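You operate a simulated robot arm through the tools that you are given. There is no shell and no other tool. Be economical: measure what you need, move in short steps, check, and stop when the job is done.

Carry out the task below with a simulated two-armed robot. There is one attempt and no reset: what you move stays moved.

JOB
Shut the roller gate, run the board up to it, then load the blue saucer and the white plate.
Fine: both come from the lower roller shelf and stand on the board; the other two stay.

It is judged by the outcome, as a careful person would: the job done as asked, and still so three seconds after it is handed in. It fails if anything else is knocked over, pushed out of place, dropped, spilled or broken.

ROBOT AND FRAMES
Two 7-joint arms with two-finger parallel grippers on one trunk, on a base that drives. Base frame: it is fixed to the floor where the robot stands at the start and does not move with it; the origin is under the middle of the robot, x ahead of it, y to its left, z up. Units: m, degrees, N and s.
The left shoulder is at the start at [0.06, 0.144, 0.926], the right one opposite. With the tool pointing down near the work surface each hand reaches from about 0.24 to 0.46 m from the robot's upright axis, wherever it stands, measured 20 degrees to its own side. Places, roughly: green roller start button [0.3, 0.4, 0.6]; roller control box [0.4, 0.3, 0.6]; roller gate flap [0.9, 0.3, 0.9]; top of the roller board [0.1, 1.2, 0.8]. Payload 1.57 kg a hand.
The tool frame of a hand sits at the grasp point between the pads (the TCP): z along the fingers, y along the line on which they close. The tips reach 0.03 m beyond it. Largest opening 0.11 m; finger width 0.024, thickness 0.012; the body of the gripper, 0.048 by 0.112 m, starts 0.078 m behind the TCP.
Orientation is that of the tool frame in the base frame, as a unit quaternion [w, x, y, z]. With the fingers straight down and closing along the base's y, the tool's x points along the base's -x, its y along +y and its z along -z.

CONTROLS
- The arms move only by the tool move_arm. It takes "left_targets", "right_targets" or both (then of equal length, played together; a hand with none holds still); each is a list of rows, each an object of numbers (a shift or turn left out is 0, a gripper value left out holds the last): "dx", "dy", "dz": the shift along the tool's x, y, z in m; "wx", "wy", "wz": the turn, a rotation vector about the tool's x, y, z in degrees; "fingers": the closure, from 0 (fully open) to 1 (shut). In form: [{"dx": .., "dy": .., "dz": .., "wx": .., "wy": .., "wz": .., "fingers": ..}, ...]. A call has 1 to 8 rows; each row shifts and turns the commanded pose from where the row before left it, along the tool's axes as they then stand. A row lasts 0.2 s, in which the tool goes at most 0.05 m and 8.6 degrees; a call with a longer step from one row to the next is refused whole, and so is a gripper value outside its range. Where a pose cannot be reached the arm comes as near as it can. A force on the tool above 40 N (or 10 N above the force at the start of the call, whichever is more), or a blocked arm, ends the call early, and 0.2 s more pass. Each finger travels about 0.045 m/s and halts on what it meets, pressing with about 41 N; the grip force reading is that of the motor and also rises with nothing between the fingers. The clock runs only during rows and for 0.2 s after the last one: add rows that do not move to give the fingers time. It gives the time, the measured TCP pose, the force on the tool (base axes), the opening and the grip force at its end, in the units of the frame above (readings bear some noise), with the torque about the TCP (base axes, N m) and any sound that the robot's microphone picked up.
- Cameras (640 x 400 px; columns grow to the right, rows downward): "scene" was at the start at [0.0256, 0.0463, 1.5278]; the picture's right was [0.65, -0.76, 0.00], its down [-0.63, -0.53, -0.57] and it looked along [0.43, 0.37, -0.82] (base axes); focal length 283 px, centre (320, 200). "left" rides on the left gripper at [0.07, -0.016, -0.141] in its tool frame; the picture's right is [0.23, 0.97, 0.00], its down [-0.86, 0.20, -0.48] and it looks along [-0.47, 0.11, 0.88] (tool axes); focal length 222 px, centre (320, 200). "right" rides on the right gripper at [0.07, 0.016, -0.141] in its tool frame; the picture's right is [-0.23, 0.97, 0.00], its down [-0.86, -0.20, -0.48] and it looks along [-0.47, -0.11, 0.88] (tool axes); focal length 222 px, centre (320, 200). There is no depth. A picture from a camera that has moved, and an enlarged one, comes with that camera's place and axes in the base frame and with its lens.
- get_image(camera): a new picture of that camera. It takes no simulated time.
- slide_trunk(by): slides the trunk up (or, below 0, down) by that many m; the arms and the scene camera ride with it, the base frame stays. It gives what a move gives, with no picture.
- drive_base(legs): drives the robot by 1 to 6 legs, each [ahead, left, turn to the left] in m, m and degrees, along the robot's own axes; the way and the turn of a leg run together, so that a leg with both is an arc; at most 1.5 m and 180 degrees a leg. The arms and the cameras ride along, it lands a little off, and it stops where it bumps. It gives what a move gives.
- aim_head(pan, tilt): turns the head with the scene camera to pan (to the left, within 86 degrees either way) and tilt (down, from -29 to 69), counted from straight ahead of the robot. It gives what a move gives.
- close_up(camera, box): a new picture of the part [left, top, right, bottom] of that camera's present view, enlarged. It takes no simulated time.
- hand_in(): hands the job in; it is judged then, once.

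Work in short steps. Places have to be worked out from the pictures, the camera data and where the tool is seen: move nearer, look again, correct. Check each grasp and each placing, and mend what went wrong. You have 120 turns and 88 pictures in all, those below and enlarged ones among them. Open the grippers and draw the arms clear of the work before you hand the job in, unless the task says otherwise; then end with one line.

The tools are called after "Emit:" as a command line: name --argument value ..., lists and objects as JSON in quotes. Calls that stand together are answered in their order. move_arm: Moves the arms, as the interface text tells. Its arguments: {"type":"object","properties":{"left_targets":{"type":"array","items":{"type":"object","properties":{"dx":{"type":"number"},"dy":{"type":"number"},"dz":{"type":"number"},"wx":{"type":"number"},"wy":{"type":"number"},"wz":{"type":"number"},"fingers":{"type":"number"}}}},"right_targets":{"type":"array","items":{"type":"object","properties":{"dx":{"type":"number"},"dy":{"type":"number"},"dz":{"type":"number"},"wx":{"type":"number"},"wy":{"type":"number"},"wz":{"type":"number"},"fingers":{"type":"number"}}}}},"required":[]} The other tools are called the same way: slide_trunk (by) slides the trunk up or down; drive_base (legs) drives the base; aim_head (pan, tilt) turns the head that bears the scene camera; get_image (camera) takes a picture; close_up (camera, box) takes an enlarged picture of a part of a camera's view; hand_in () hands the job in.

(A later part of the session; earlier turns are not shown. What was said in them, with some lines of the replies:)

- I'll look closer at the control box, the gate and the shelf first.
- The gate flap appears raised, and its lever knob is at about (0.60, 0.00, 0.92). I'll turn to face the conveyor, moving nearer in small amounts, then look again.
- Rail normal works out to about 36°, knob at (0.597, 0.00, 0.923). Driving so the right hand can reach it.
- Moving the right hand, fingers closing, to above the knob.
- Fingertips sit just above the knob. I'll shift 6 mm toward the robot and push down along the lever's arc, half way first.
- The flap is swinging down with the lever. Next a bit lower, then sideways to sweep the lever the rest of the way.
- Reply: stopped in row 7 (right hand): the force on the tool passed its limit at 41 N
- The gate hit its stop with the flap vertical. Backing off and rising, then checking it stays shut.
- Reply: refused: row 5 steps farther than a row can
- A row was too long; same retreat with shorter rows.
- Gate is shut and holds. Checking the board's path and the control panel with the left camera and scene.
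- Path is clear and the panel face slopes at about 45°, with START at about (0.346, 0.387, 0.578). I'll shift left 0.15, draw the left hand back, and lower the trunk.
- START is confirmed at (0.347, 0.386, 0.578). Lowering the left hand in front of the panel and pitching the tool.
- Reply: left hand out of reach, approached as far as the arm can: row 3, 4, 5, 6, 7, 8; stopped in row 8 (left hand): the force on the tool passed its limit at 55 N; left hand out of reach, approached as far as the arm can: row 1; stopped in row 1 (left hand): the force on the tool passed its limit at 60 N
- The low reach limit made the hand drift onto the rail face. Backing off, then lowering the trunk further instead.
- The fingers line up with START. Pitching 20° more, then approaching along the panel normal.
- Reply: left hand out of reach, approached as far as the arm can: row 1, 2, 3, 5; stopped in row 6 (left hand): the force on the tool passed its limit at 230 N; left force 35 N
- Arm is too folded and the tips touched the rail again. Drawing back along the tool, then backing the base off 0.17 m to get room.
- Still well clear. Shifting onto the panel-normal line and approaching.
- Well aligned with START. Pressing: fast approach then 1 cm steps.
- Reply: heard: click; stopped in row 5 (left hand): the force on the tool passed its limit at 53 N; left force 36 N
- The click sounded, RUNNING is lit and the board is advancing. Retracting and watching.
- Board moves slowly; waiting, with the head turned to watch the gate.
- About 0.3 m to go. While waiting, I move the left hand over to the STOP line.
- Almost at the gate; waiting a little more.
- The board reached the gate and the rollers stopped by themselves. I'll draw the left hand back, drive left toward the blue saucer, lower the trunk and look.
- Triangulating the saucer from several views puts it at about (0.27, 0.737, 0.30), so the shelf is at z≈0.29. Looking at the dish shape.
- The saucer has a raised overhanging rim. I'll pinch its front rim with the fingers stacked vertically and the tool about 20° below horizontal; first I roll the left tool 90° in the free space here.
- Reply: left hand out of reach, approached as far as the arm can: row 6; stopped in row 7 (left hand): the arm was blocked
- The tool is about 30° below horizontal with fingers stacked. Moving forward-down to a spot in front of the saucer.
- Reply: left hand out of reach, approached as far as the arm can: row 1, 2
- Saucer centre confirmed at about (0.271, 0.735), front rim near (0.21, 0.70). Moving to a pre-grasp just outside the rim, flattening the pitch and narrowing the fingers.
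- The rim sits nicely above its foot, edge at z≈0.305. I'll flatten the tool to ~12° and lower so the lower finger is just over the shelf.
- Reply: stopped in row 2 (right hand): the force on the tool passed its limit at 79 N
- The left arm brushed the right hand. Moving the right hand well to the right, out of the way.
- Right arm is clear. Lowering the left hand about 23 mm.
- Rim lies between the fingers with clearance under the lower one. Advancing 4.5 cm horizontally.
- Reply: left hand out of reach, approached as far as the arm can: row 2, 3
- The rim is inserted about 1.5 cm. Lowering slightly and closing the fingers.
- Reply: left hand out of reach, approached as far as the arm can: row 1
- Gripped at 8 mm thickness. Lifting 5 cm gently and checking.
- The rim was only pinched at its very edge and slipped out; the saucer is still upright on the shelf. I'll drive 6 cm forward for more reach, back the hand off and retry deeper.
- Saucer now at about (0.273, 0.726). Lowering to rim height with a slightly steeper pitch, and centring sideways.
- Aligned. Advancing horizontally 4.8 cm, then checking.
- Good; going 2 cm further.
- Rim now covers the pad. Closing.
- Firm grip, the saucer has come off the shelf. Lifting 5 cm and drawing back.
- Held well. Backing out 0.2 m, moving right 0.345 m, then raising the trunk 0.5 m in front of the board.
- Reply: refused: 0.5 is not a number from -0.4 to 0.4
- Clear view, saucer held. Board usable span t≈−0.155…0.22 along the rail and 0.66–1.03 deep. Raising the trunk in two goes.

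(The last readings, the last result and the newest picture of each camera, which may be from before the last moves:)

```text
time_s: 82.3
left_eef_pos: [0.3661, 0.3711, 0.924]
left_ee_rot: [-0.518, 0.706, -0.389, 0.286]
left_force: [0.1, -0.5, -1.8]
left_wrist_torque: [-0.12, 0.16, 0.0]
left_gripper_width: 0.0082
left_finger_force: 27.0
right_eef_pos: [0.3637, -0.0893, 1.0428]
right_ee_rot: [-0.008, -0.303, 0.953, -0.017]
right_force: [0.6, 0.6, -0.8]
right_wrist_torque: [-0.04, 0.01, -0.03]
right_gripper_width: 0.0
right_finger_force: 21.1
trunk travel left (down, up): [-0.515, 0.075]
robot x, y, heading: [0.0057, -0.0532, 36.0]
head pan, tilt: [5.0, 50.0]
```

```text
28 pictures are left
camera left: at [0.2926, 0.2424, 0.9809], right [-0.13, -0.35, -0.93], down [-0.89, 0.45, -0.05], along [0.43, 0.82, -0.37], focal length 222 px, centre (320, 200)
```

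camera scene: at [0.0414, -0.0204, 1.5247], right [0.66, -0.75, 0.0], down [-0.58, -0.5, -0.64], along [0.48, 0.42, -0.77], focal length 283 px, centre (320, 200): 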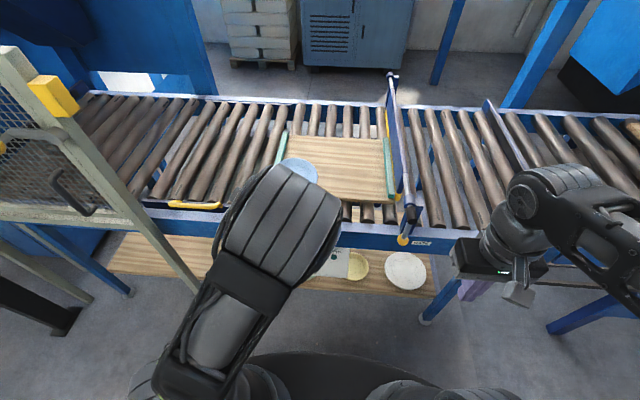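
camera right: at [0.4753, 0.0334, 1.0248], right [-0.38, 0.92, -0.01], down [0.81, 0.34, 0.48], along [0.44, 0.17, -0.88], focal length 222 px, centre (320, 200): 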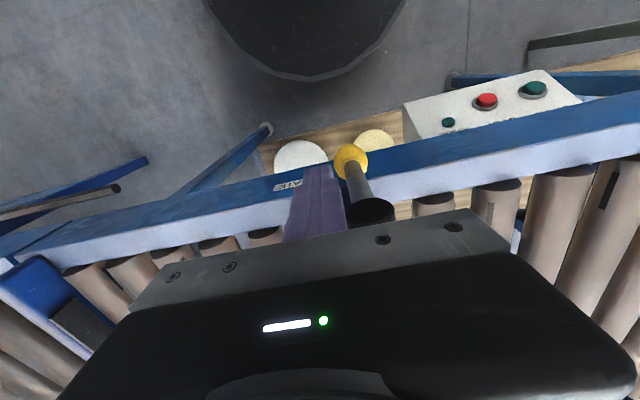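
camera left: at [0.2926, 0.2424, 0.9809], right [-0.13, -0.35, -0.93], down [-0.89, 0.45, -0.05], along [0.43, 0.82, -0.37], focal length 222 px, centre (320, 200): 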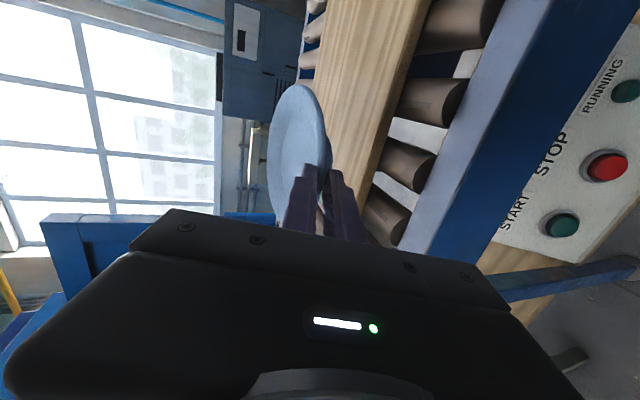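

Saucer hovers in front of the board. Driving 10 cm ahead, then levelling the saucer by pitching 7° and reaching 4 cm further.

Emit:
drive_base --legs '[[0.1, 0.0, 0.0]]'

Emit:
move_arm --left_targets '[{"wx": -7}, {"dz": 0.02, "dy": -0.008}, {"dz": 0.02, "dy": -0.008}, {}]'

Emit:
get_image --camera "left"

Emit:
get_image --camera "scene"

```text
time_s: 83.4
left_eef_pos: [0.4453, 0.4315, 0.9244]
left_ee_rot: [-0.517, 0.707, -0.39, 0.285]
left_force: [1.0, -0.1, -1.8]
left_wrist_torque: [-0.1, 0.13, -0.01]
left_gripper_width: 0.0081
left_finger_force: 27.2
right_eef_pos: [0.4462, -0.0279, 1.0426]
right_ee_rot: [-0.009, -0.304, 0.953, -0.017]
right_force: [-0.7, -0.5, 0.6]
right_wrist_torque: [-0.05, 0.06, 0.0]
right_gripper_width: 0.0
right_finger_force: 21.2
trunk travel left (down, up): [-0.515, 0.075]
robot x, y, heading: [0.0934, 0.0058, 36.2]
head pan, tilt: [5.0, 50.0]
```

```text
time_s: 84.4
left_eef_pos: [0.4807, 0.4549, 0.9214]
left_ee_rot: [-0.472, 0.737, -0.407, 0.261]
left_force: [-0.1, 0.2, -1.5]
left_wrist_torque: [-0.1, 0.11, -0.01]
left_gripper_width: 0.0081
left_finger_force: 27.5
right_eef_pos: [0.4444, -0.0286, 1.0427]
right_ee_rot: [-0.008, -0.304, 0.953, -0.017]
right_force: [-0.1, 0.5, 0.3]
right_wrist_torque: [-0.02, -0.03, 0.03]
right_gripper_width: 0.0
right_finger_force: 21.4
trunk travel left (down, up): [-0.515, 0.075]
robot x, y, heading: [0.0917, 0.0051, 36.1]
head pan, tilt: [5.0, 50.0]
```

```text
27 pictures are left
camera left: at [0.4166, 0.331, 0.9938], right [-0.22, -0.41, -0.88], down [-0.89, 0.45, 0.02], along [0.39, 0.8, -0.47], focal length 222 px, centre (320, 200)
```

left: 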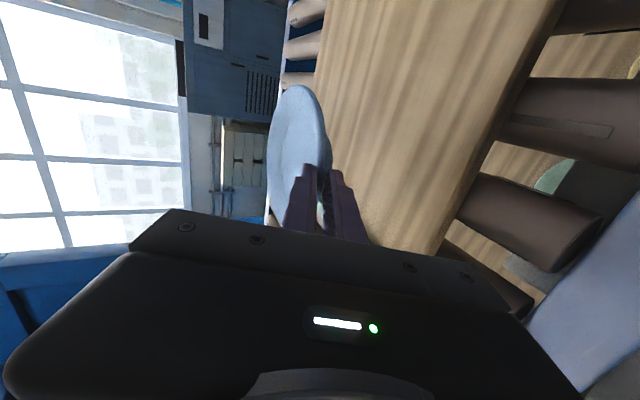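

```text
26 pictures are left
camera scene: at [0.1224, 0.0388, 1.5246], right [0.66, -0.75, 0.0], down [-0.58, -0.5, -0.64], along [0.48, 0.42, -0.77], focal length 283 px, centre (320, 200)
```

scene: 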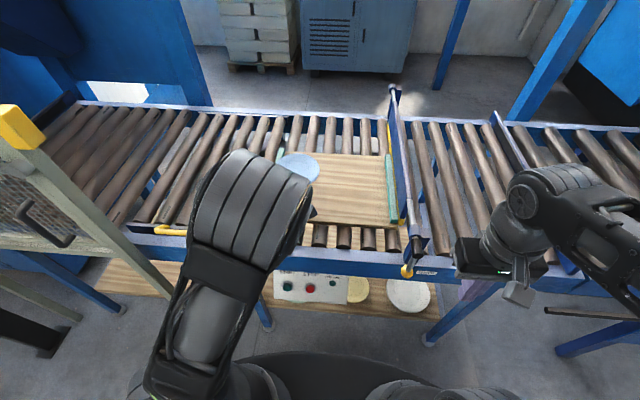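

Saucer centre is over (n 0.75, t −0.085). Shifting 2 cm right and lowering 5 cm.

Emit:
move_arm --left_targets '[{"dx": 0.02}, {"dy": 0.023, "dz": 0.01}, {"dy": 0.023, "dz": 0.01}, {}]'

Emit:
get_image --camera "left"

```text
time_s: 85.4
left_eef_pos: [0.4911, 0.4355, 0.8712]
left_ee_rot: [-0.473, 0.737, -0.406, 0.261]
left_force: [0.1, 0.3, -1.4]
left_wrist_torque: [-0.08, 0.14, 0.02]
left_gripper_width: 0.0081
left_finger_force: 27.0
right_eef_pos: [0.4445, -0.0287, 1.0434]
right_ee_rot: [-0.009, -0.303, 0.953, -0.017]
right_force: [-0.5, 0.2, -0.3]
right_wrist_torque: [0.02, 0.03, 0.0]
right_gripper_width: 0.0
right_finger_force: 20.9
trunk travel left (down, up): [-0.515, 0.075]
robot x, y, heading: [0.0883, 0.0071, 36.1]
head pan, tilt: [5.0, 50.0]
```

```text
25 pictures are left
camera left: at [0.4274, 0.3116, 0.9442], right [-0.22, -0.41, -0.88], down [-0.89, 0.45, 0.02], along [0.39, 0.8, -0.47], focal length 222 px, centre (320, 200)
```

left: 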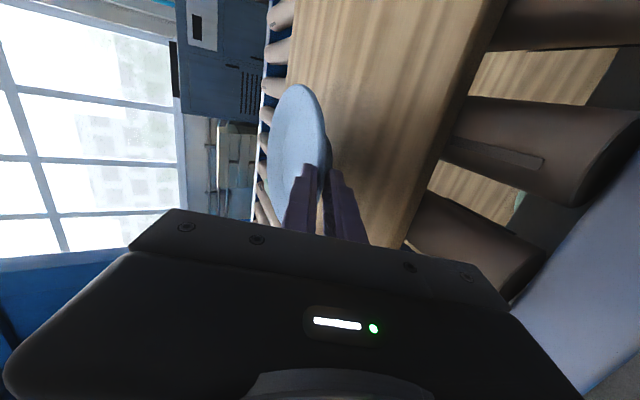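

Still airborne. Lowering in 5 mm steps while watching the force.

Emit:
move_arm --left_targets '[{"dy": 0.0092, "dz": 0.004}, {"dy": 0.0046, "dz": 0.002}, {"dy": 0.0046, "dz": 0.002}, {}]'

Emit:
close_up --camera "left" --box '[220, 70, 440, 250]'

```text
time_s: 86.4
left_eef_pos: [0.4909, 0.4362, 0.8553]
left_ee_rot: [-0.474, 0.736, -0.405, 0.263]
left_force: [-5.0, -1.8, 15.3]
left_wrist_torque: [0.39, -0.44, 0.03]
left_gripper_width: 0.0081
left_finger_force: 27.1
right_eef_pos: [0.4441, -0.03, 1.0436]
right_ee_rot: [-0.007, -0.304, 0.952, -0.018]
right_force: [-0.5, 0.8, -0.1]
right_wrist_torque: [-0.03, -0.01, 0.02]
right_gripper_width: 0.0002
right_finger_force: 21.2
trunk travel left (down, up): [-0.515, 0.075]
robot x, y, heading: [0.0881, 0.0075, 36.2]
head pan, tilt: [5.0, 50.0]
```

```text
2.22 times, centred on (330, 160) of left
camera zoom: at [0.4255, 0.3112, 0.9268], right [-0.22, -0.41, -0.89], down [-0.89, 0.45, 0.01], along [0.39, 0.8, -0.46], focal length 494 px, centre (298, 289)
```

zoom: 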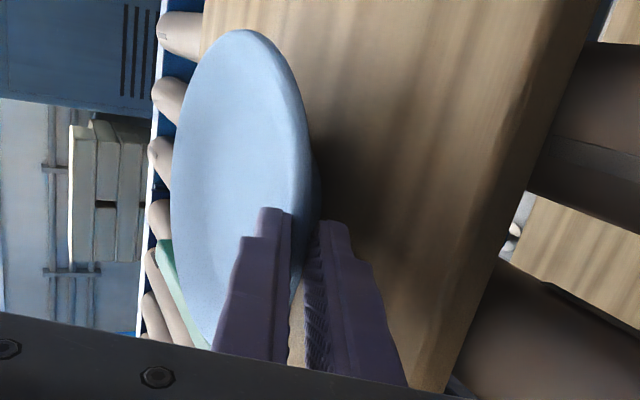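

Near foot edge touched the board (15 N). Relieving 2 mm while tipping the far side down 4°, then opening slightly to release.

Emit:
move_arm --left_targets '[{"wx": -4, "dy": -0.003}, {}, {"fingers": 0.8}, {}, {}]'

Emit:
close_up --camera "left" --box '[220, 70, 440, 250]'

```text
time_s: 87.6
left_eef_pos: [0.4917, 0.4382, 0.8551]
left_ee_rot: [-0.447, 0.753, -0.415, 0.247]
left_force: [0.3, 0.1, -0.3]
left_wrist_torque: [0.01, 0.03, -0.02]
left_gripper_width: 0.022
left_finger_force: 0.1
right_eef_pos: [0.4451, -0.0288, 1.0425]
right_ee_rot: [-0.009, -0.303, 0.953, -0.017]
right_force: [-0.2, 0.1, -0.3]
right_wrist_torque: [0.01, 0.0, 0.02]
right_gripper_width: 0.0
right_finger_force: 21.2
trunk travel left (down, up): [-0.515, 0.075]
robot x, y, heading: [0.0848, 0.0091, 35.9]
head pan, tilt: [5.0, 50.0]
```

```text
2.22 times, centred on (330, 160) of left
camera zoom: at [0.431, 0.3155, 0.9353], right [-0.27, -0.44, -0.85], down [-0.89, 0.45, 0.05], along [0.36, 0.78, -0.52], focal length 494 px, centre (298, 289)
```

zoom: 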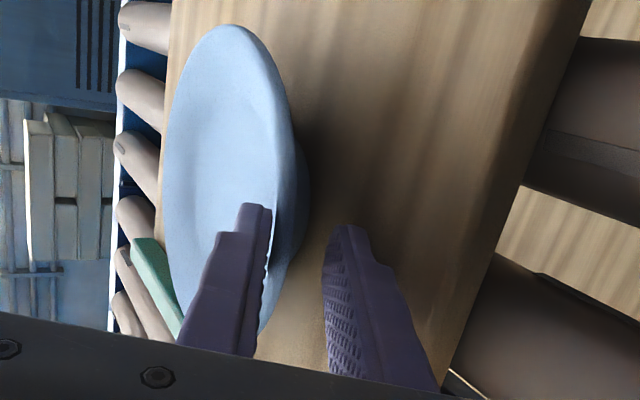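

Released and level. Withdrawing along the tool axis, which parallels the rim.

Emit:
move_arm --left_targets '[{"dz": -0.015, "dy": 0.002}, {"dz": -0.02, "dy": 0.002}, {"dz": -0.03}, {"dz": -0.04}, {"dz": -0.045}, {}]'

Emit:
get_image --camera "scene"

```text
time_s: 89.0
left_eef_pos: [0.4427, 0.3855, 0.9146]
left_ee_rot: [-0.447, 0.753, -0.415, 0.245]
left_force: [0.0, -0.5, 0.5]
left_wrist_torque: [0.01, -0.01, 0.02]
left_gripper_width: 0.022
left_finger_force: 0.0
left hand out of reach, approached as far as the arm can: row 4, 5
right_eef_pos: [0.445, -0.0293, 1.0432]
right_ee_rot: [-0.008, -0.304, 0.953, -0.017]
right_force: [0.4, -0.2, 0.1]
right_wrist_torque: [0.0, 0.03, -0.02]
right_gripper_width: 0.0
right_finger_force: 22.0
trunk travel left (down, up): [-0.515, 0.075]
robot x, y, heading: [0.0906, 0.0035, 36.3]
head pan, tilt: [5.0, 50.0]
```

```text
22 pictures are left
camera scene: at [0.1228, 0.0391, 1.5246], right [0.66, -0.75, 0.0], down [-0.58, -0.5, -0.64], along [0.48, 0.42, -0.77], focal length 283 px, centre (320, 200)
```

scene: 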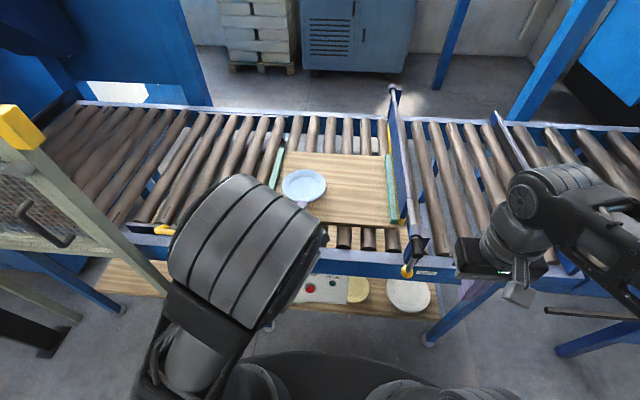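

Saucer stands on the board. Backing off, driving right to the white plate and lowering the trunk.

Emit:
drive_base --legs '[[-0.25, 0.0, 0.0], [0.0, -0.435, 0.0]]'

Emit:
slide_trunk --by -0.4

Emit:
slide_trunk --by -0.1

Emit:
move_arm --left_targets '[{"wx": 5}, {"wx": 5}, {"fingers": 0.66}, {}]'

Emit:
get_image --camera "left"

Emit:
get_image --camera "scene"

```text
time_s: 93.1
left_eef_pos: [0.5016, -0.1178, 0.9143]
left_ee_rot: [-0.446, 0.752, -0.417, 0.247]
left_force: [0.6, -0.5, 0.1]
left_wrist_torque: [0.0, 0.02, 0.02]
left_gripper_width: 0.0222
left_finger_force: 0.1
right_eef_pos: [0.5, -0.5325, 1.0425]
right_ee_rot: [-0.008, -0.299, 0.954, -0.016]
right_force: [-0.2, -0.1, -1.4]
right_wrist_torque: [-0.02, 0.03, 0.03]
right_gripper_width: 0.0002
right_finger_force: 21.6
trunk travel left (down, up): [-0.515, 0.075]
robot x, y, heading: [0.144, -0.4932, 35.9]
head pan, tilt: [5.0, 50.0]
```

```text
time_s: 96.9
left_eef_pos: [0.5008, -0.1163, 0.5137]
left_ee_rot: [-0.446, 0.752, -0.418, 0.248]
left_force: [0.4, -0.5, -0.7]
left_wrist_torque: [0.01, 0.04, -0.01]
left_gripper_width: 0.0219
left_finger_force: 0.1
right_eef_pos: [0.5014, -0.5318, 0.6419]
right_ee_rot: [-0.008, -0.3, 0.954, -0.018]
right_force: [0.1, 0.1, 0.0]
right_wrist_torque: [-0.01, 0.02, 0.0]
right_gripper_width: 0.0
right_finger_force: 21.3
trunk travel left (down, up): [-0.115, 0.475]
robot x, y, heading: [0.1444, -0.5001, 35.9]
head pan, tilt: [5.0, 50.0]
```

```text
time_s: 98.3
left_eef_pos: [0.5021, -0.1181, 0.4144]
left_ee_rot: [-0.446, 0.752, -0.417, 0.247]
left_force: [0.0, 0.0, -0.2]
left_wrist_torque: [0.01, 0.01, -0.05]
left_gripper_width: 0.0221
left_finger_force: 0.1
right_eef_pos: [0.5016, -0.5315, 0.5437]
right_ee_rot: [-0.009, -0.3, 0.954, -0.017]
right_force: [0.0, -0.9, -0.2]
right_wrist_torque: [0.02, 0.01, 0.01]
right_gripper_width: 0.0
right_finger_force: 21.3
trunk travel left (down, up): [-0.015, 0.575]
robot x, y, heading: [0.1475, -0.4959, 35.7]
head pan, tilt: [5.0, 50.0]
```

```text
time_s: 99.3
left_eef_pos: [0.5079, -0.1158, 0.4118]
left_ee_rot: [-0.51, 0.71, -0.394, 0.283]
left_force: [1.0, -0.2, -0.1]
left_wrist_torque: [0.04, -0.02, -0.03]
left_gripper_width: 0.0375
left_finger_force: 0.0
left hand out of reach, approached as far as the arm can: row 1
right_eef_pos: [0.5008, -0.5313, 0.5437]
right_ee_rot: [-0.008, -0.3, 0.954, -0.017]
right_force: [-0.4, -0.1, 0.7]
right_wrist_torque: [-0.01, -0.01, 0.04]
right_gripper_width: 0.0003
right_finger_force: 21.4
trunk travel left (down, up): [-0.015, 0.575]
robot x, y, heading: [0.1452, -0.4927, 35.7]
head pan, tilt: [5.0, 50.0]
```

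```text
21 pictures are left
camera left: at [0.436, -0.2437, 0.4711], right [-0.14, -0.36, -0.92], down [-0.89, 0.45, -0.04], along [0.43, 0.82, -0.38], focal length 222 px, centre (320, 200)
```

left: 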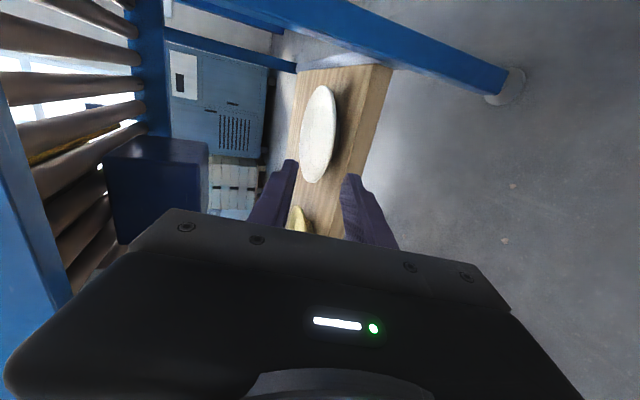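

```text
20 pictures are left
camera scene: at [0.179, -0.4619, 1.0246], right [0.65, -0.76, 0.0], down [-0.58, -0.5, -0.64], along [0.49, 0.42, -0.77], focal length 283 px, centre (320, 200)
```

scene: 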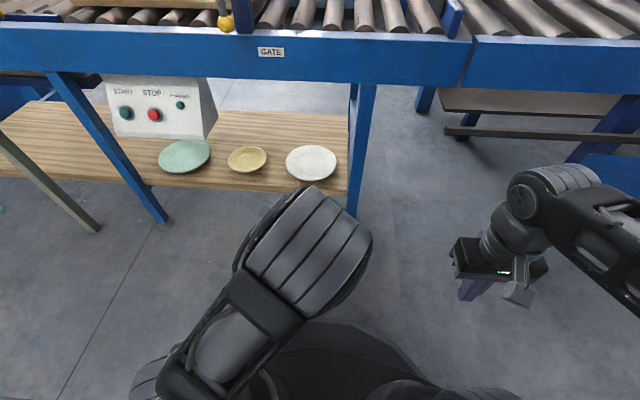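

White plate centre at (0.749, 0.069), radius ≈0.095. Driving 12 cm ahead, then lowering to rim height just outside the rim.

Emit:
drive_base --legs '[[0.12, 0.0, 0.0]]'

Emit:
move_arm --left_targets '[{"dx": -0.029}, {"dy": 0.03, "dz": 0.01}, {"dy": 0.03, "dz": 0.01}, {"dy": 0.012, "dz": 0.004}, {}]'

Emit:
get_image --camera "left"

```text
time_s: 100.5
left_eef_pos: [0.6042, -0.0459, 0.4126]
left_ee_rot: [-0.509, 0.709, -0.396, 0.284]
left_force: [0.1, 0.2, -0.1]
left_wrist_torque: [0.01, 0.03, 0.02]
left_gripper_width: 0.0374
left_finger_force: 0.0
right_eef_pos: [0.5976, -0.4619, 0.5421]
right_ee_rot: [-0.009, -0.3, 0.954, -0.017]
right_force: [0.5, 1.6, 0.1]
right_wrist_torque: [0.03, 0.0, -0.03]
right_gripper_width: 0.0
right_finger_force: 21.6
trunk travel left (down, up): [-0.015, 0.575]
robot x, y, heading: [0.2394, -0.4246, 35.8]
head pan, tilt: [5.0, 50.0]
```

```text
time_s: 101.7
left_eef_pos: [0.5947, -0.0213, 0.3377]
left_ee_rot: [-0.509, 0.711, -0.394, 0.284]
left_force: [-0.4, 0.2, -0.9]
left_wrist_torque: [0.01, 0.02, -0.01]
left_gripper_width: 0.0373
left_finger_force: 0.0
left hand out of reach, approached as far as the arm can: row 1
right_eef_pos: [0.5989, -0.4622, 0.5432]
right_ee_rot: [-0.008, -0.3, 0.954, -0.017]
right_force: [1.4, -0.7, 0.0]
right_wrist_torque: [-0.01, -0.02, 0.0]
right_gripper_width: 0.0002
right_finger_force: 21.3
trunk travel left (down, up): [-0.015, 0.575]
robot x, y, heading: [0.2417, -0.4252, 35.6]
head pan, tilt: [5.0, 50.0]
```

```text
19 pictures are left
camera left: at [0.5226, -0.1488, 0.3952], right [-0.14, -0.36, -0.92], down [-0.89, 0.45, -0.04], along [0.43, 0.82, -0.38], focal length 222 px, centre (320, 200)
```

left: 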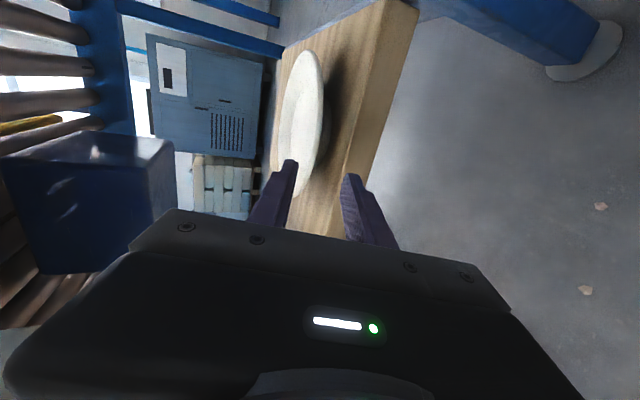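

Advancing 5 cm toward the rim with a small sideways and height correction, then checking.

Emit:
move_arm --left_targets '[{"dx": 0.007, "dy": 0.006}, {"dz": 0.0158, "dy": -0.0053}, {"dz": 0.0158, "dy": -0.0053}, {"dz": 0.0158, "dy": -0.0053}, {}]'

Emit:
close_up --camera "left" --box '[220, 50, 440, 250]'

```text
time_s: 102.9
left_eef_pos: [0.6398, -0.0004, 0.329]
left_ee_rot: [-0.51, 0.709, -0.395, 0.283]
left_force: [-1.6, -0.3, 0.2]
left_wrist_torque: [0.02, 0.0, -0.02]
left_gripper_width: 0.0375
left_finger_force: 0.1
right_eef_pos: [0.5977, -0.4626, 0.5425]
right_ee_rot: [-0.009, -0.3, 0.954, -0.017]
right_force: [0.6, -0.2, 0.1]
right_wrist_torque: [-0.01, -0.04, -0.04]
right_gripper_width: 0.0
right_finger_force: 21.2
trunk travel left (down, up): [-0.015, 0.575]
robot x, y, heading: [0.2388, -0.4229, 35.9]
head pan, tilt: [5.0, 50.0]
```

```text
2.00 times, centred on (330, 150) of left
camera zoom: at [0.5683, -0.1282, 0.3883], right [-0.15, -0.36, -0.92], down [-0.89, 0.45, -0.04], along [0.43, 0.82, -0.38], focal length 444 px, centre (300, 300)
```

zoom: 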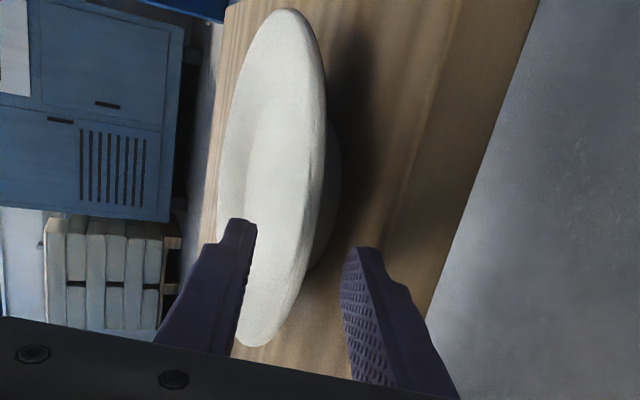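

Rim is between the pads. Advancing 3.2 cm more.

Emit:
move_arm --left_targets '[{"dz": 0.0155, "dy": -0.005}, {"dz": 0.0155, "dy": -0.005}, {}]'

Emit:
close_up --camera "left" --box '[220, 50, 440, 250]'

```text
time_s: 103.7
left_eef_pos: [0.6671, 0.0155, 0.3294]
left_ee_rot: [-0.509, 0.71, -0.395, 0.284]
left_force: [0.0, 0.0, 1.2]
left_wrist_torque: [-0.03, 0.03, -0.02]
left_gripper_width: 0.0371
left_finger_force: 0.1
right_eef_pos: [0.5981, -0.4617, 0.5423]
right_ee_rot: [-0.009, -0.3, 0.954, -0.018]
right_force: [-0.6, 0.0, -0.6]
right_wrist_torque: [0.02, 0.01, 0.0]
right_gripper_width: 0.0
right_finger_force: 21.5
trunk travel left (down, up): [-0.015, 0.575]
robot x, y, heading: [0.2438, -0.4283, 35.5]
head pan, tilt: [5.0, 50.0]
```

```text
2.00 times, centred on (330, 150) of left
camera zoom: at [0.5958, -0.1117, 0.3876], right [-0.14, -0.36, -0.92], down [-0.89, 0.45, -0.04], along [0.43, 0.82, -0.38], focal length 444 px, centre (300, 300)
```

zoom: 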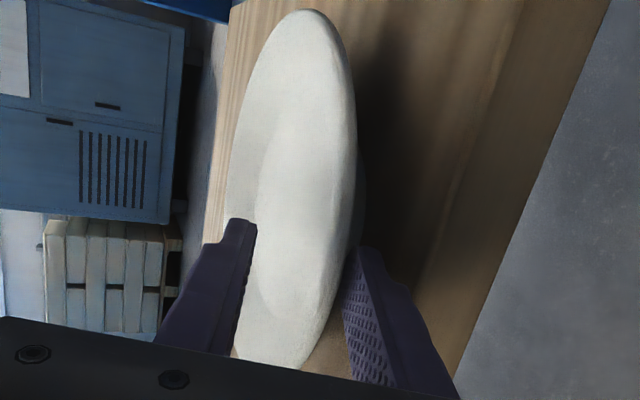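

Deep enough with the lower pad under the rim. Closing and lifting a little.

Emit:
move_arm --left_targets '[{"fingers": 1}, {}, {}, {}, {"dy": -0.01}, {"dy": -0.015}, {"dy": -0.015}, {}]'

Emit:
close_up --camera "left" --box '[220, 50, 440, 250]'

```text
time_s: 105.5
left_eef_pos: [0.6778, 0.0237, 0.3676]
left_ee_rot: [-0.51, 0.71, -0.395, 0.283]
left_force: [0.5, -0.4, -2.9]
left_wrist_torque: [-0.2, 0.33, -0.01]
left_gripper_width: 0.0084
left_finger_force: 26.7
right_eef_pos: [0.5972, -0.4619, 0.5428]
right_ee_rot: [-0.008, -0.3, 0.954, -0.017]
right_force: [-0.6, 0.2, 0.5]
right_wrist_torque: [-0.02, 0.01, 0.02]
right_gripper_width: 0.0
right_finger_force: 21.4
trunk travel left (down, up): [-0.015, 0.575]
robot x, y, heading: [0.2403, -0.4252, 35.7]
head pan, tilt: [5.0, 50.0]
```

```text
2.00 times, centred on (330, 150) of left
camera zoom: at [0.6071, -0.1047, 0.4269], right [-0.15, -0.36, -0.92], down [-0.89, 0.45, -0.04], along [0.43, 0.82, -0.38], focal length 444 px, centre (300, 300)
```

zoom: 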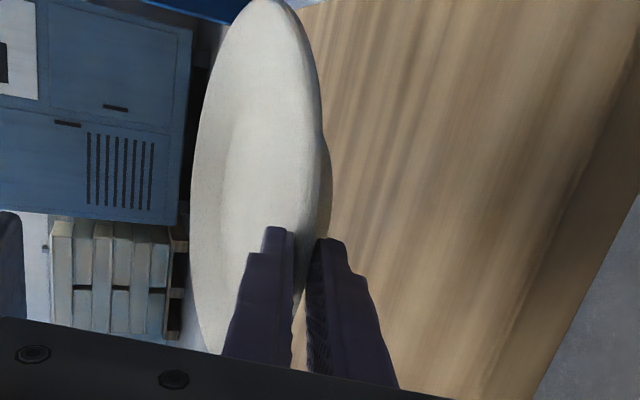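

Held (≈0.3 kg), lifted clear. Retracting, then backing out, moving left 0.276 m and raising the trunk.

Emit:
move_arm --left_targets '[{"dy": -0.02}, {"dz": -0.035}, {"dz": -0.035}, {}]'

Emit:
drive_base --legs '[[-0.25, 0.0, 0.0], [0.0, 0.276, 0.0]]'

Emit:
slide_trunk --by 0.4

Emit:
slide_trunk --by 0.11

Emit:
get_image --camera "scene"

```text
time_s: 106.5
left_eef_pos: [0.6273, -0.0082, 0.4077]
left_ee_rot: [-0.509, 0.711, -0.395, 0.283]
left_force: [-0.3, -0.2, -3.8]
left_wrist_torque: [-0.21, 0.32, 0.0]
left_gripper_width: 0.0082
left_finger_force: 27.1
right_eef_pos: [0.5975, -0.463, 0.5423]
right_ee_rot: [-0.008, -0.299, 0.954, -0.017]
right_force: [-0.1, 0.3, -0.4]
right_wrist_torque: [-0.02, 0.01, -0.01]
right_gripper_width: 0.0
right_finger_force: 21.3
trunk travel left (down, up): [-0.015, 0.575]
robot x, y, heading: [0.2412, -0.4253, 35.7]
head pan, tilt: [5.0, 50.0]
```

```text
time_s: 109.9
left_eef_pos: [0.2599, 0.0708, 0.4084]
left_ee_rot: [-0.51, 0.711, -0.393, 0.283]
left_force: [0.3, 0.0, -4.1]
left_wrist_torque: [-0.25, 0.27, 0.05]
left_gripper_width: 0.0085
left_finger_force: 26.8
right_eef_pos: [0.2318, -0.3818, 0.5429]
right_ee_rot: [-0.009, -0.302, 0.953, -0.017]
right_force: [0.0, -0.3, 0.5]
right_wrist_torque: [-0.03, -0.04, 0.03]
right_gripper_width: 0.0001
right_finger_force: 20.9
trunk travel left (down, up): [-0.015, 0.575]
robot x, y, heading: [-0.1274, -0.3462, 36.0]
head pan, tilt: [5.0, 50.0]
```

```text
time_s: 113.7
left_eef_pos: [0.2594, 0.0698, 0.8079]
left_ee_rot: [-0.511, 0.711, -0.393, 0.282]
left_force: [-1.4, -0.5, -3.9]
left_wrist_torque: [-0.2, 0.33, 0.03]
left_gripper_width: 0.0084
left_finger_force: 26.9
right_eef_pos: [0.2312, -0.3812, 0.9417]
right_ee_rot: [-0.009, -0.302, 0.953, -0.017]
right_force: [0.6, 0.0, 0.6]
right_wrist_torque: [-0.01, 0.02, 0.02]
right_gripper_width: 0.0001
right_finger_force: 21.4
trunk travel left (down, up): [-0.415, 0.175]
robot x, y, heading: [-0.1246, -0.3471, 35.9]
head pan, tilt: [5.0, 50.0]
```

```text
time_s: 115.1
left_eef_pos: [0.261, 0.0716, 0.9194]
left_ee_rot: [-0.51, 0.711, -0.393, 0.282]
left_force: [0.5, 0.2, -4.3]
left_wrist_torque: [-0.2, 0.32, -0.04]
left_gripper_width: 0.0084
left_finger_force: 27.3
right_eef_pos: [0.2321, -0.3821, 1.0529]
right_ee_rot: [-0.008, -0.302, 0.953, -0.017]
right_force: [-0.8, 0.0, -0.2]
right_wrist_torque: [-0.02, -0.04, 0.0]
right_gripper_width: 0.0
right_finger_force: 21.0
trunk travel left (down, up): [-0.525, 0.065]
robot x, y, heading: [-0.1264, -0.3484, 35.8]
head pan, tilt: [5.0, 50.0]
```

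```text
15 pictures are left
camera scene: at [-0.0903, -0.313, 1.5346], right [0.66, -0.76, 0.0], down [-0.58, -0.5, -0.64], along [0.49, 0.42, -0.77], focal length 283 px, centre (320, 200)
```

scene: 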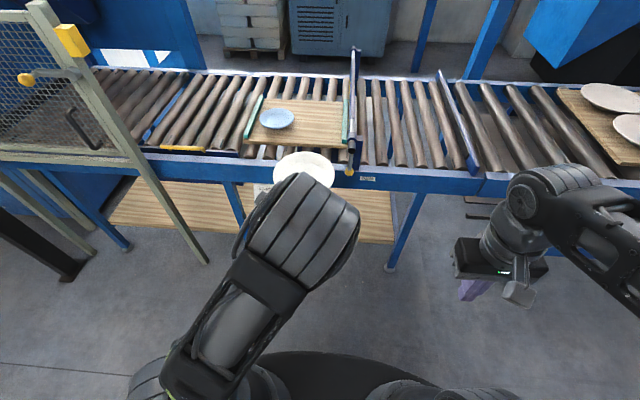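

Saucer remains in place. Driving ahead 0.41 m to bring the plate over the board's free right part.

Emit:
drive_base --legs '[[0.41, 0.0, 0.0]]'

Emit:
get_image --camera "scene"

```text
time_s: 117.7
left_eef_pos: [0.5896, 0.3153, 0.9185]
left_ee_rot: [-0.51, 0.712, -0.392, 0.282]
left_force: [0.5, 0.5, -3.9]
left_wrist_torque: [-0.19, 0.32, -0.01]
left_gripper_width: 0.0082
left_finger_force: 27.2
right_eef_pos: [0.5651, -0.137, 1.0514]
right_ee_rot: [-0.008, -0.304, 0.953, -0.017]
right_force: [0.9, 0.8, 0.1]
right_wrist_torque: [0.01, 0.02, 0.0]
right_gripper_width: 0.0001
right_finger_force: 21.6
trunk travel left (down, up): [-0.525, 0.065]
robot x, y, heading: [0.2115, -0.1025, 36.2]
head pan, tilt: [5.0, 50.0]
```

```text
14 pictures are left
camera scene: at [0.2428, -0.0699, 1.5346], right [0.66, -0.75, 0.0], down [-0.58, -0.51, -0.64], along [0.48, 0.42, -0.77], focal length 283 px, centre (320, 200)
```

scene: 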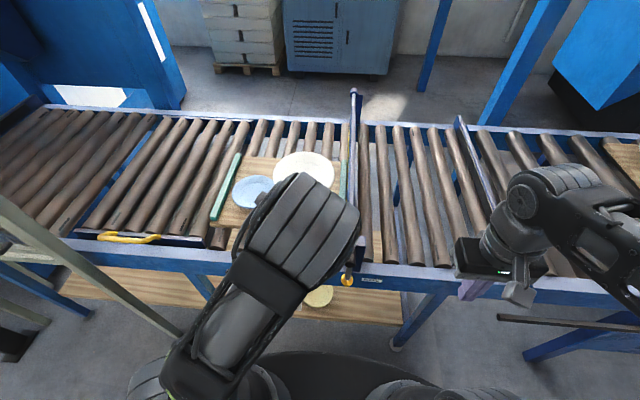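

Moving 4.8 cm further and 1 cm right, then pitching 11° to level the plate.

Emit:
move_arm --left_targets '[{"dz": 0.0228, "dy": -0.0077, "dx": 0.006}, {"dz": 0.0228, "dy": -0.0077, "dx": 0.006}, {"wx": -5.5}, {"wx": -5.5}, {}]'

Emit:
get_image --camera "left"

Emit:
close_up --camera "scene" --box '[180, 80, 440, 280]'

```text
time_s: 118.9
left_eef_pos: [0.6355, 0.3314, 0.9185]
left_ee_rot: [-0.44, 0.757, -0.417, 0.242]
left_force: [0.3, -0.6, -4.0]
left_wrist_torque: [-0.2, 0.27, -0.03]
left_gripper_width: 0.0082
left_finger_force: 27.3
right_eef_pos: [0.5634, -0.1379, 1.0524]
right_ee_rot: [-0.008, -0.304, 0.952, -0.017]
right_force: [-0.4, 0.1, -0.4]
right_wrist_torque: [0.01, 0.04, -0.02]
right_gripper_width: 0.0
right_finger_force: 20.9
trunk travel left (down, up): [-0.525, 0.065]
robot x, y, heading: [0.2083, -0.1028, 35.9]
head pan, tilt: [5.0, 50.0]
```

```text
13 pictures are left
camera left: at [0.578, 0.2097, 1.0011], right [-0.29, -0.45, -0.85], down [-0.89, 0.45, 0.06], along [0.35, 0.77, -0.53], focal length 222 px, centre (320, 200)
```

left: 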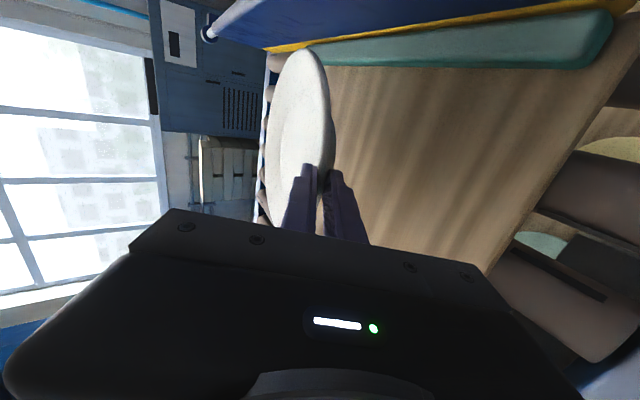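

```text
2.00 times, centred on (310, 180) of scene
camera zoom: at [0.2421, -0.0705, 1.5346], right [0.66, -0.75, 0.0], down [-0.58, -0.5, -0.64], along [0.48, 0.42, -0.77], focal length 566 px, centre (340, 240)
```

zoom: 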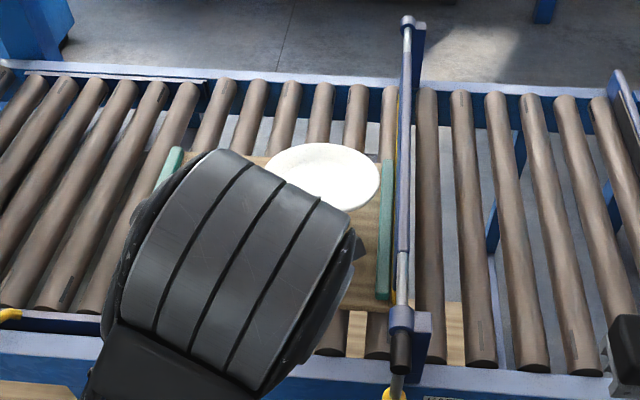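

Plate over (n≈0.80, t≈0.11). Nudging 5 mm left and lowering 4 cm.

Emit:
move_arm --left_targets '[{"dx": -0.005}, {"dy": 0.0174, "dz": 0.0099}, {"dy": 0.0174, "dz": 0.0099}, {}]'

Emit:
get_image --camera "left"

```text
time_s: 119.9
left_eef_pos: [0.6349, 0.3349, 0.8784]
left_ee_rot: [-0.44, 0.757, -0.417, 0.243]
left_force: [-0.6, 0.7, -4.2]
left_wrist_torque: [-0.22, 0.31, 0.03]
left_gripper_width: 0.0086
left_finger_force: 27.0
right_eef_pos: [0.5632, -0.1375, 1.0522]
right_ee_rot: [-0.008, -0.304, 0.953, -0.018]
right_force: [0.5, -0.1, 0.3]
right_wrist_torque: [-0.02, 0.0, 0.01]
right_gripper_width: 0.0001
right_finger_force: 21.0
trunk travel left (down, up): [-0.525, 0.065]
robot x, y, heading: [0.2098, -0.0998, 36.2]
head pan, tilt: [5.0, 50.0]
```

```text
11 pictures are left
camera left: at [0.5759, 0.2144, 0.9609], right [-0.29, -0.45, -0.85], down [-0.89, 0.45, 0.06], along [0.35, 0.77, -0.53], focal length 222 px, centre (320, 200)
```

left: 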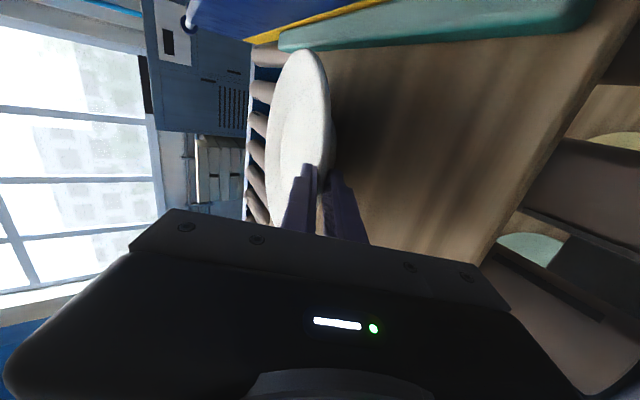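

Clear of the end bar and saucer side. Lowering in 5 mm steps until contact.

Emit:
move_arm --left_targets '[{"dy": 0.0087, "dz": 0.0049}, {"dy": 0.0044, "dz": 0.0025}, {"dy": 0.0035, "dz": 0.002}, {}]'

Emit:
close_up --camera "left" --box '[200, 30, 440, 250]'

```text
time_s: 120.9
left_eef_pos: [0.6338, 0.3352, 0.8597]
left_ee_rot: [-0.44, 0.757, -0.417, 0.244]
left_force: [-2.8, -1.1, 5.0]
left_wrist_torque: [0.24, -0.67, -0.07]
left_gripper_width: 0.0097
left_finger_force: 27.9
right_eef_pos: [0.564, -0.1382, 1.0526]
right_ee_rot: [-0.008, -0.304, 0.952, -0.017]
right_force: [0.3, -0.5, 1.2]
right_wrist_torque: [0.0, -0.03, -0.04]
right_gripper_width: 0.0
right_finger_force: 21.6
trunk travel left (down, up): [-0.525, 0.065]
robot x, y, heading: [0.2078, -0.1053, 36.2]
head pan, tilt: [5.0, 50.0]
```

```text
1.82 times, centred on (320, 140) of left
camera zoom: at [0.5752, 0.2137, 0.9427], right [-0.28, -0.45, -0.85], down [-0.89, 0.45, 0.06], along [0.35, 0.77, -0.53], focal length 404 px, centre (320, 309)
```

zoom: 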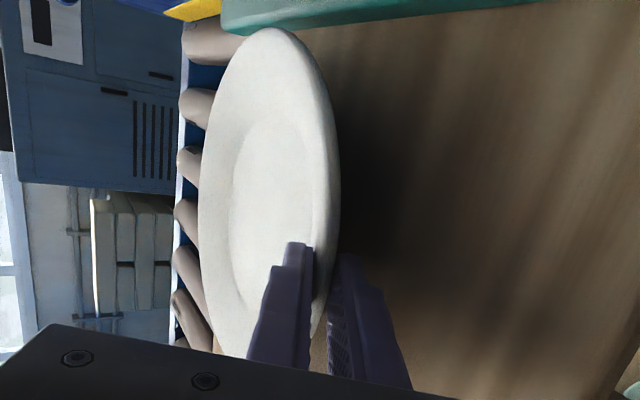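

Far side of the foot touches (torque shows contact ~12 cm ahead). Untilting 3°, settling 2 mm, then opening.

Emit:
move_arm --left_targets '[{"wx": 3, "dy": 0.003}, {}, {"fingers": 0.8}, {}, {}]'

Emit:
close_up --camera "left" --box '[200, 30, 440, 250]'

```text
time_s: 122.1
left_eef_pos: [0.6339, 0.3344, 0.8573]
left_ee_rot: [-0.46, 0.746, -0.411, 0.253]
left_force: [-0.6, -0.1, -0.7]
left_wrist_torque: [0.02, 0.02, -0.03]
left_gripper_width: 0.0218
left_finger_force: 0.1
right_eef_pos: [0.5636, -0.1373, 1.0525]
right_ee_rot: [-0.008, -0.305, 0.952, -0.016]
right_force: [1.2, 0.4, 0.1]
right_wrist_torque: [0.01, -0.01, -0.01]
right_gripper_width: 0.0
right_finger_force: 21.6
trunk travel left (down, up): [-0.525, 0.065]
robot x, y, heading: [0.2079, -0.1024, 36.0]
head pan, tilt: [5.0, 50.0]
```

```text
1.82 times, centred on (320, 140) of left
camera zoom: at [0.5705, 0.211, 0.9337], right [-0.25, -0.43, -0.87], down [-0.89, 0.45, 0.04], along [0.37, 0.79, -0.49], focal length 404 px, centre (320, 309)
```

zoom: 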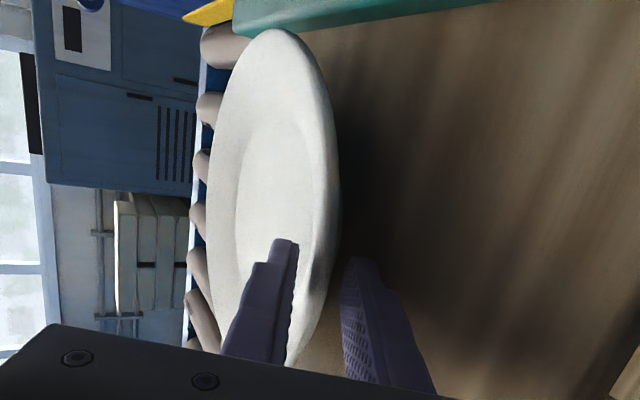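

Released and standing. Withdrawing along the tool axis, then backing the base away.

Emit:
move_arm --left_targets '[{"dz": -0.015, "dy": 0.002}, {"dz": -0.02, "dy": 0.002}, {"dz": -0.03}, {}]'

Emit:
drive_base --legs '[[-0.3, 0.0, 0.0]]'

Emit:
move_arm --left_targets '[{"fingers": 0}, {}, {}]' --right_targets '[{"fingers": 0}, {}, {}]'

Emit:
get_image --camera "scene"

```text
time_s: 123.1
left_eef_pos: [0.5831, 0.3016, 0.8826]
left_ee_rot: [-0.459, 0.746, -0.411, 0.253]
left_force: [0.3, 0.5, -0.1]
left_wrist_torque: [-0.01, 0.03, 0.02]
left_gripper_width: 0.0219
left_finger_force: 0.1
right_eef_pos: [0.5636, -0.1382, 1.0534]
right_ee_rot: [-0.009, -0.303, 0.953, -0.017]
right_force: [-0.5, 0.4, -0.2]
right_wrist_torque: [0.02, 0.0, -0.02]
right_gripper_width: 0.0
right_finger_force: 21.5
trunk travel left (down, up): [-0.525, 0.065]
robot x, y, heading: [0.2067, -0.1, 36.0]
head pan, tilt: [5.0, 50.0]
```

```text
time_s: 125.1
left_eef_pos: [0.3388, 0.1259, 0.8847]
left_ee_rot: [-0.461, 0.746, -0.41, 0.253]
left_force: [-0.4, -0.4, 0.5]
left_wrist_torque: [0.0, 0.0, -0.02]
left_gripper_width: 0.0223
left_finger_force: 0.2
right_eef_pos: [0.323, -0.3148, 1.0537]
right_ee_rot: [-0.007, -0.306, 0.952, -0.017]
right_force: [-0.3, -0.2, 0.9]
right_wrist_torque: [0.01, 0.01, 0.01]
right_gripper_width: 0.0
right_finger_force: 21.2
trunk travel left (down, up): [-0.525, 0.065]
robot x, y, heading: [-0.0351, -0.2836, 36.4]
head pan, tilt: [5.0, 50.0]
```

```text
time_s: 125.9
left_eef_pos: [0.3407, 0.1253, 0.8825]
left_ee_rot: [-0.46, 0.745, -0.411, 0.253]
left_force: [-0.1, -0.5, 0.5]
left_wrist_torque: [0.01, 0.03, 0.02]
left_gripper_width: 0.092
left_finger_force: 0.0
right_eef_pos: [0.3218, -0.3145, 1.052]
right_ee_rot: [-0.008, -0.305, 0.952, -0.017]
right_force: [-0.1, 0.3, -0.4]
right_wrist_torque: [-0.02, 0.01, 0.05]
right_gripper_width: 0.0681
right_finger_force: 0.0
trunk travel left (down, up): [-0.525, 0.065]
robot x, y, heading: [-0.0329, -0.2798, 36.3]
head pan, tilt: [5.0, 50.0]
```

```text
8 pictures are left
camera scene: at [0.0001, -0.248, 1.5346], right [0.66, -0.75, 0.0], down [-0.58, -0.51, -0.64], along [0.48, 0.42, -0.77], focal length 283 px, centre (320, 200)
```

scene: 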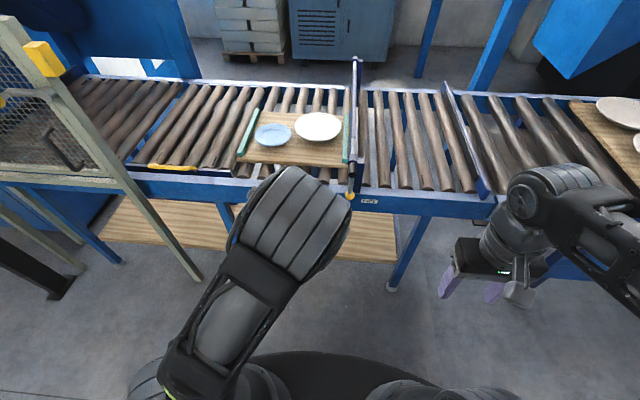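

Emit:
close_up --camera "scene" --box '[220, 70, 400, 210]'

Emit:
aim_head --pan 35 --tilt 50

Emit:
get_image --camera "scene"

```text
2.86 times, centred on (310, 140) of scene
camera zoom: at [0.0001, -0.248, 1.5346], right [0.66, -0.75, 0.0], down [-0.58, -0.51, -0.64], along [0.48, 0.42, -0.77], focal length 808 px, centre (349, 371)
```

zoom: 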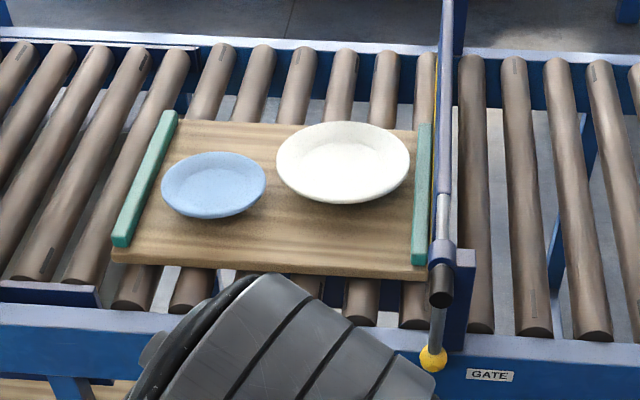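

```text
time_s: 126.8
left_eef_pos: [0.3394, 0.1256, 0.8833]
left_ee_rot: [-0.46, 0.746, -0.41, 0.253]
left_force: [-0.5, 0.3, -0.1]
left_wrist_torque: [-0.01, 0.0, 0.0]
left_gripper_width: 0.1097
left_finger_force: 0.0
right_eef_pos: [0.3232, -0.3147, 1.0528]
right_ee_rot: [-0.009, -0.305, 0.952, -0.017]
right_force: [-0.6, -0.8, -0.2]
right_wrist_torque: [0.01, -0.01, -0.01]
right_gripper_width: 0.1099
right_finger_force: 0.1
trunk travel left (down, up): [-0.525, 0.065]
robot x, y, heading: [-0.0319, -0.2806, 36.5]
head pan, tilt: [35.0, 50.0]
```

```text
6 pictures are left
camera scene: at [-0.0329, -0.2258, 1.5346], right [0.95, -0.32, 0.0], down [-0.25, -0.73, -0.64], along [0.21, 0.61, -0.77], focal length 283 px, centre (320, 200)
```

scene: 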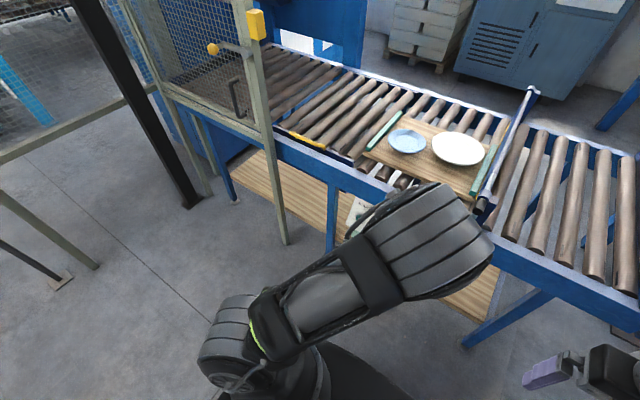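

Both dishes stand level on the board, which is against the shut gate. The grippers are open and clear of the work, so I'm handing in.

Emit:
hand_in

```text
The job is handed in.
```

The gate is shut and the board is up against it. The blue saucer and white plate stand level on the board, and the yellow and mint dishes were left on the lower shelf.
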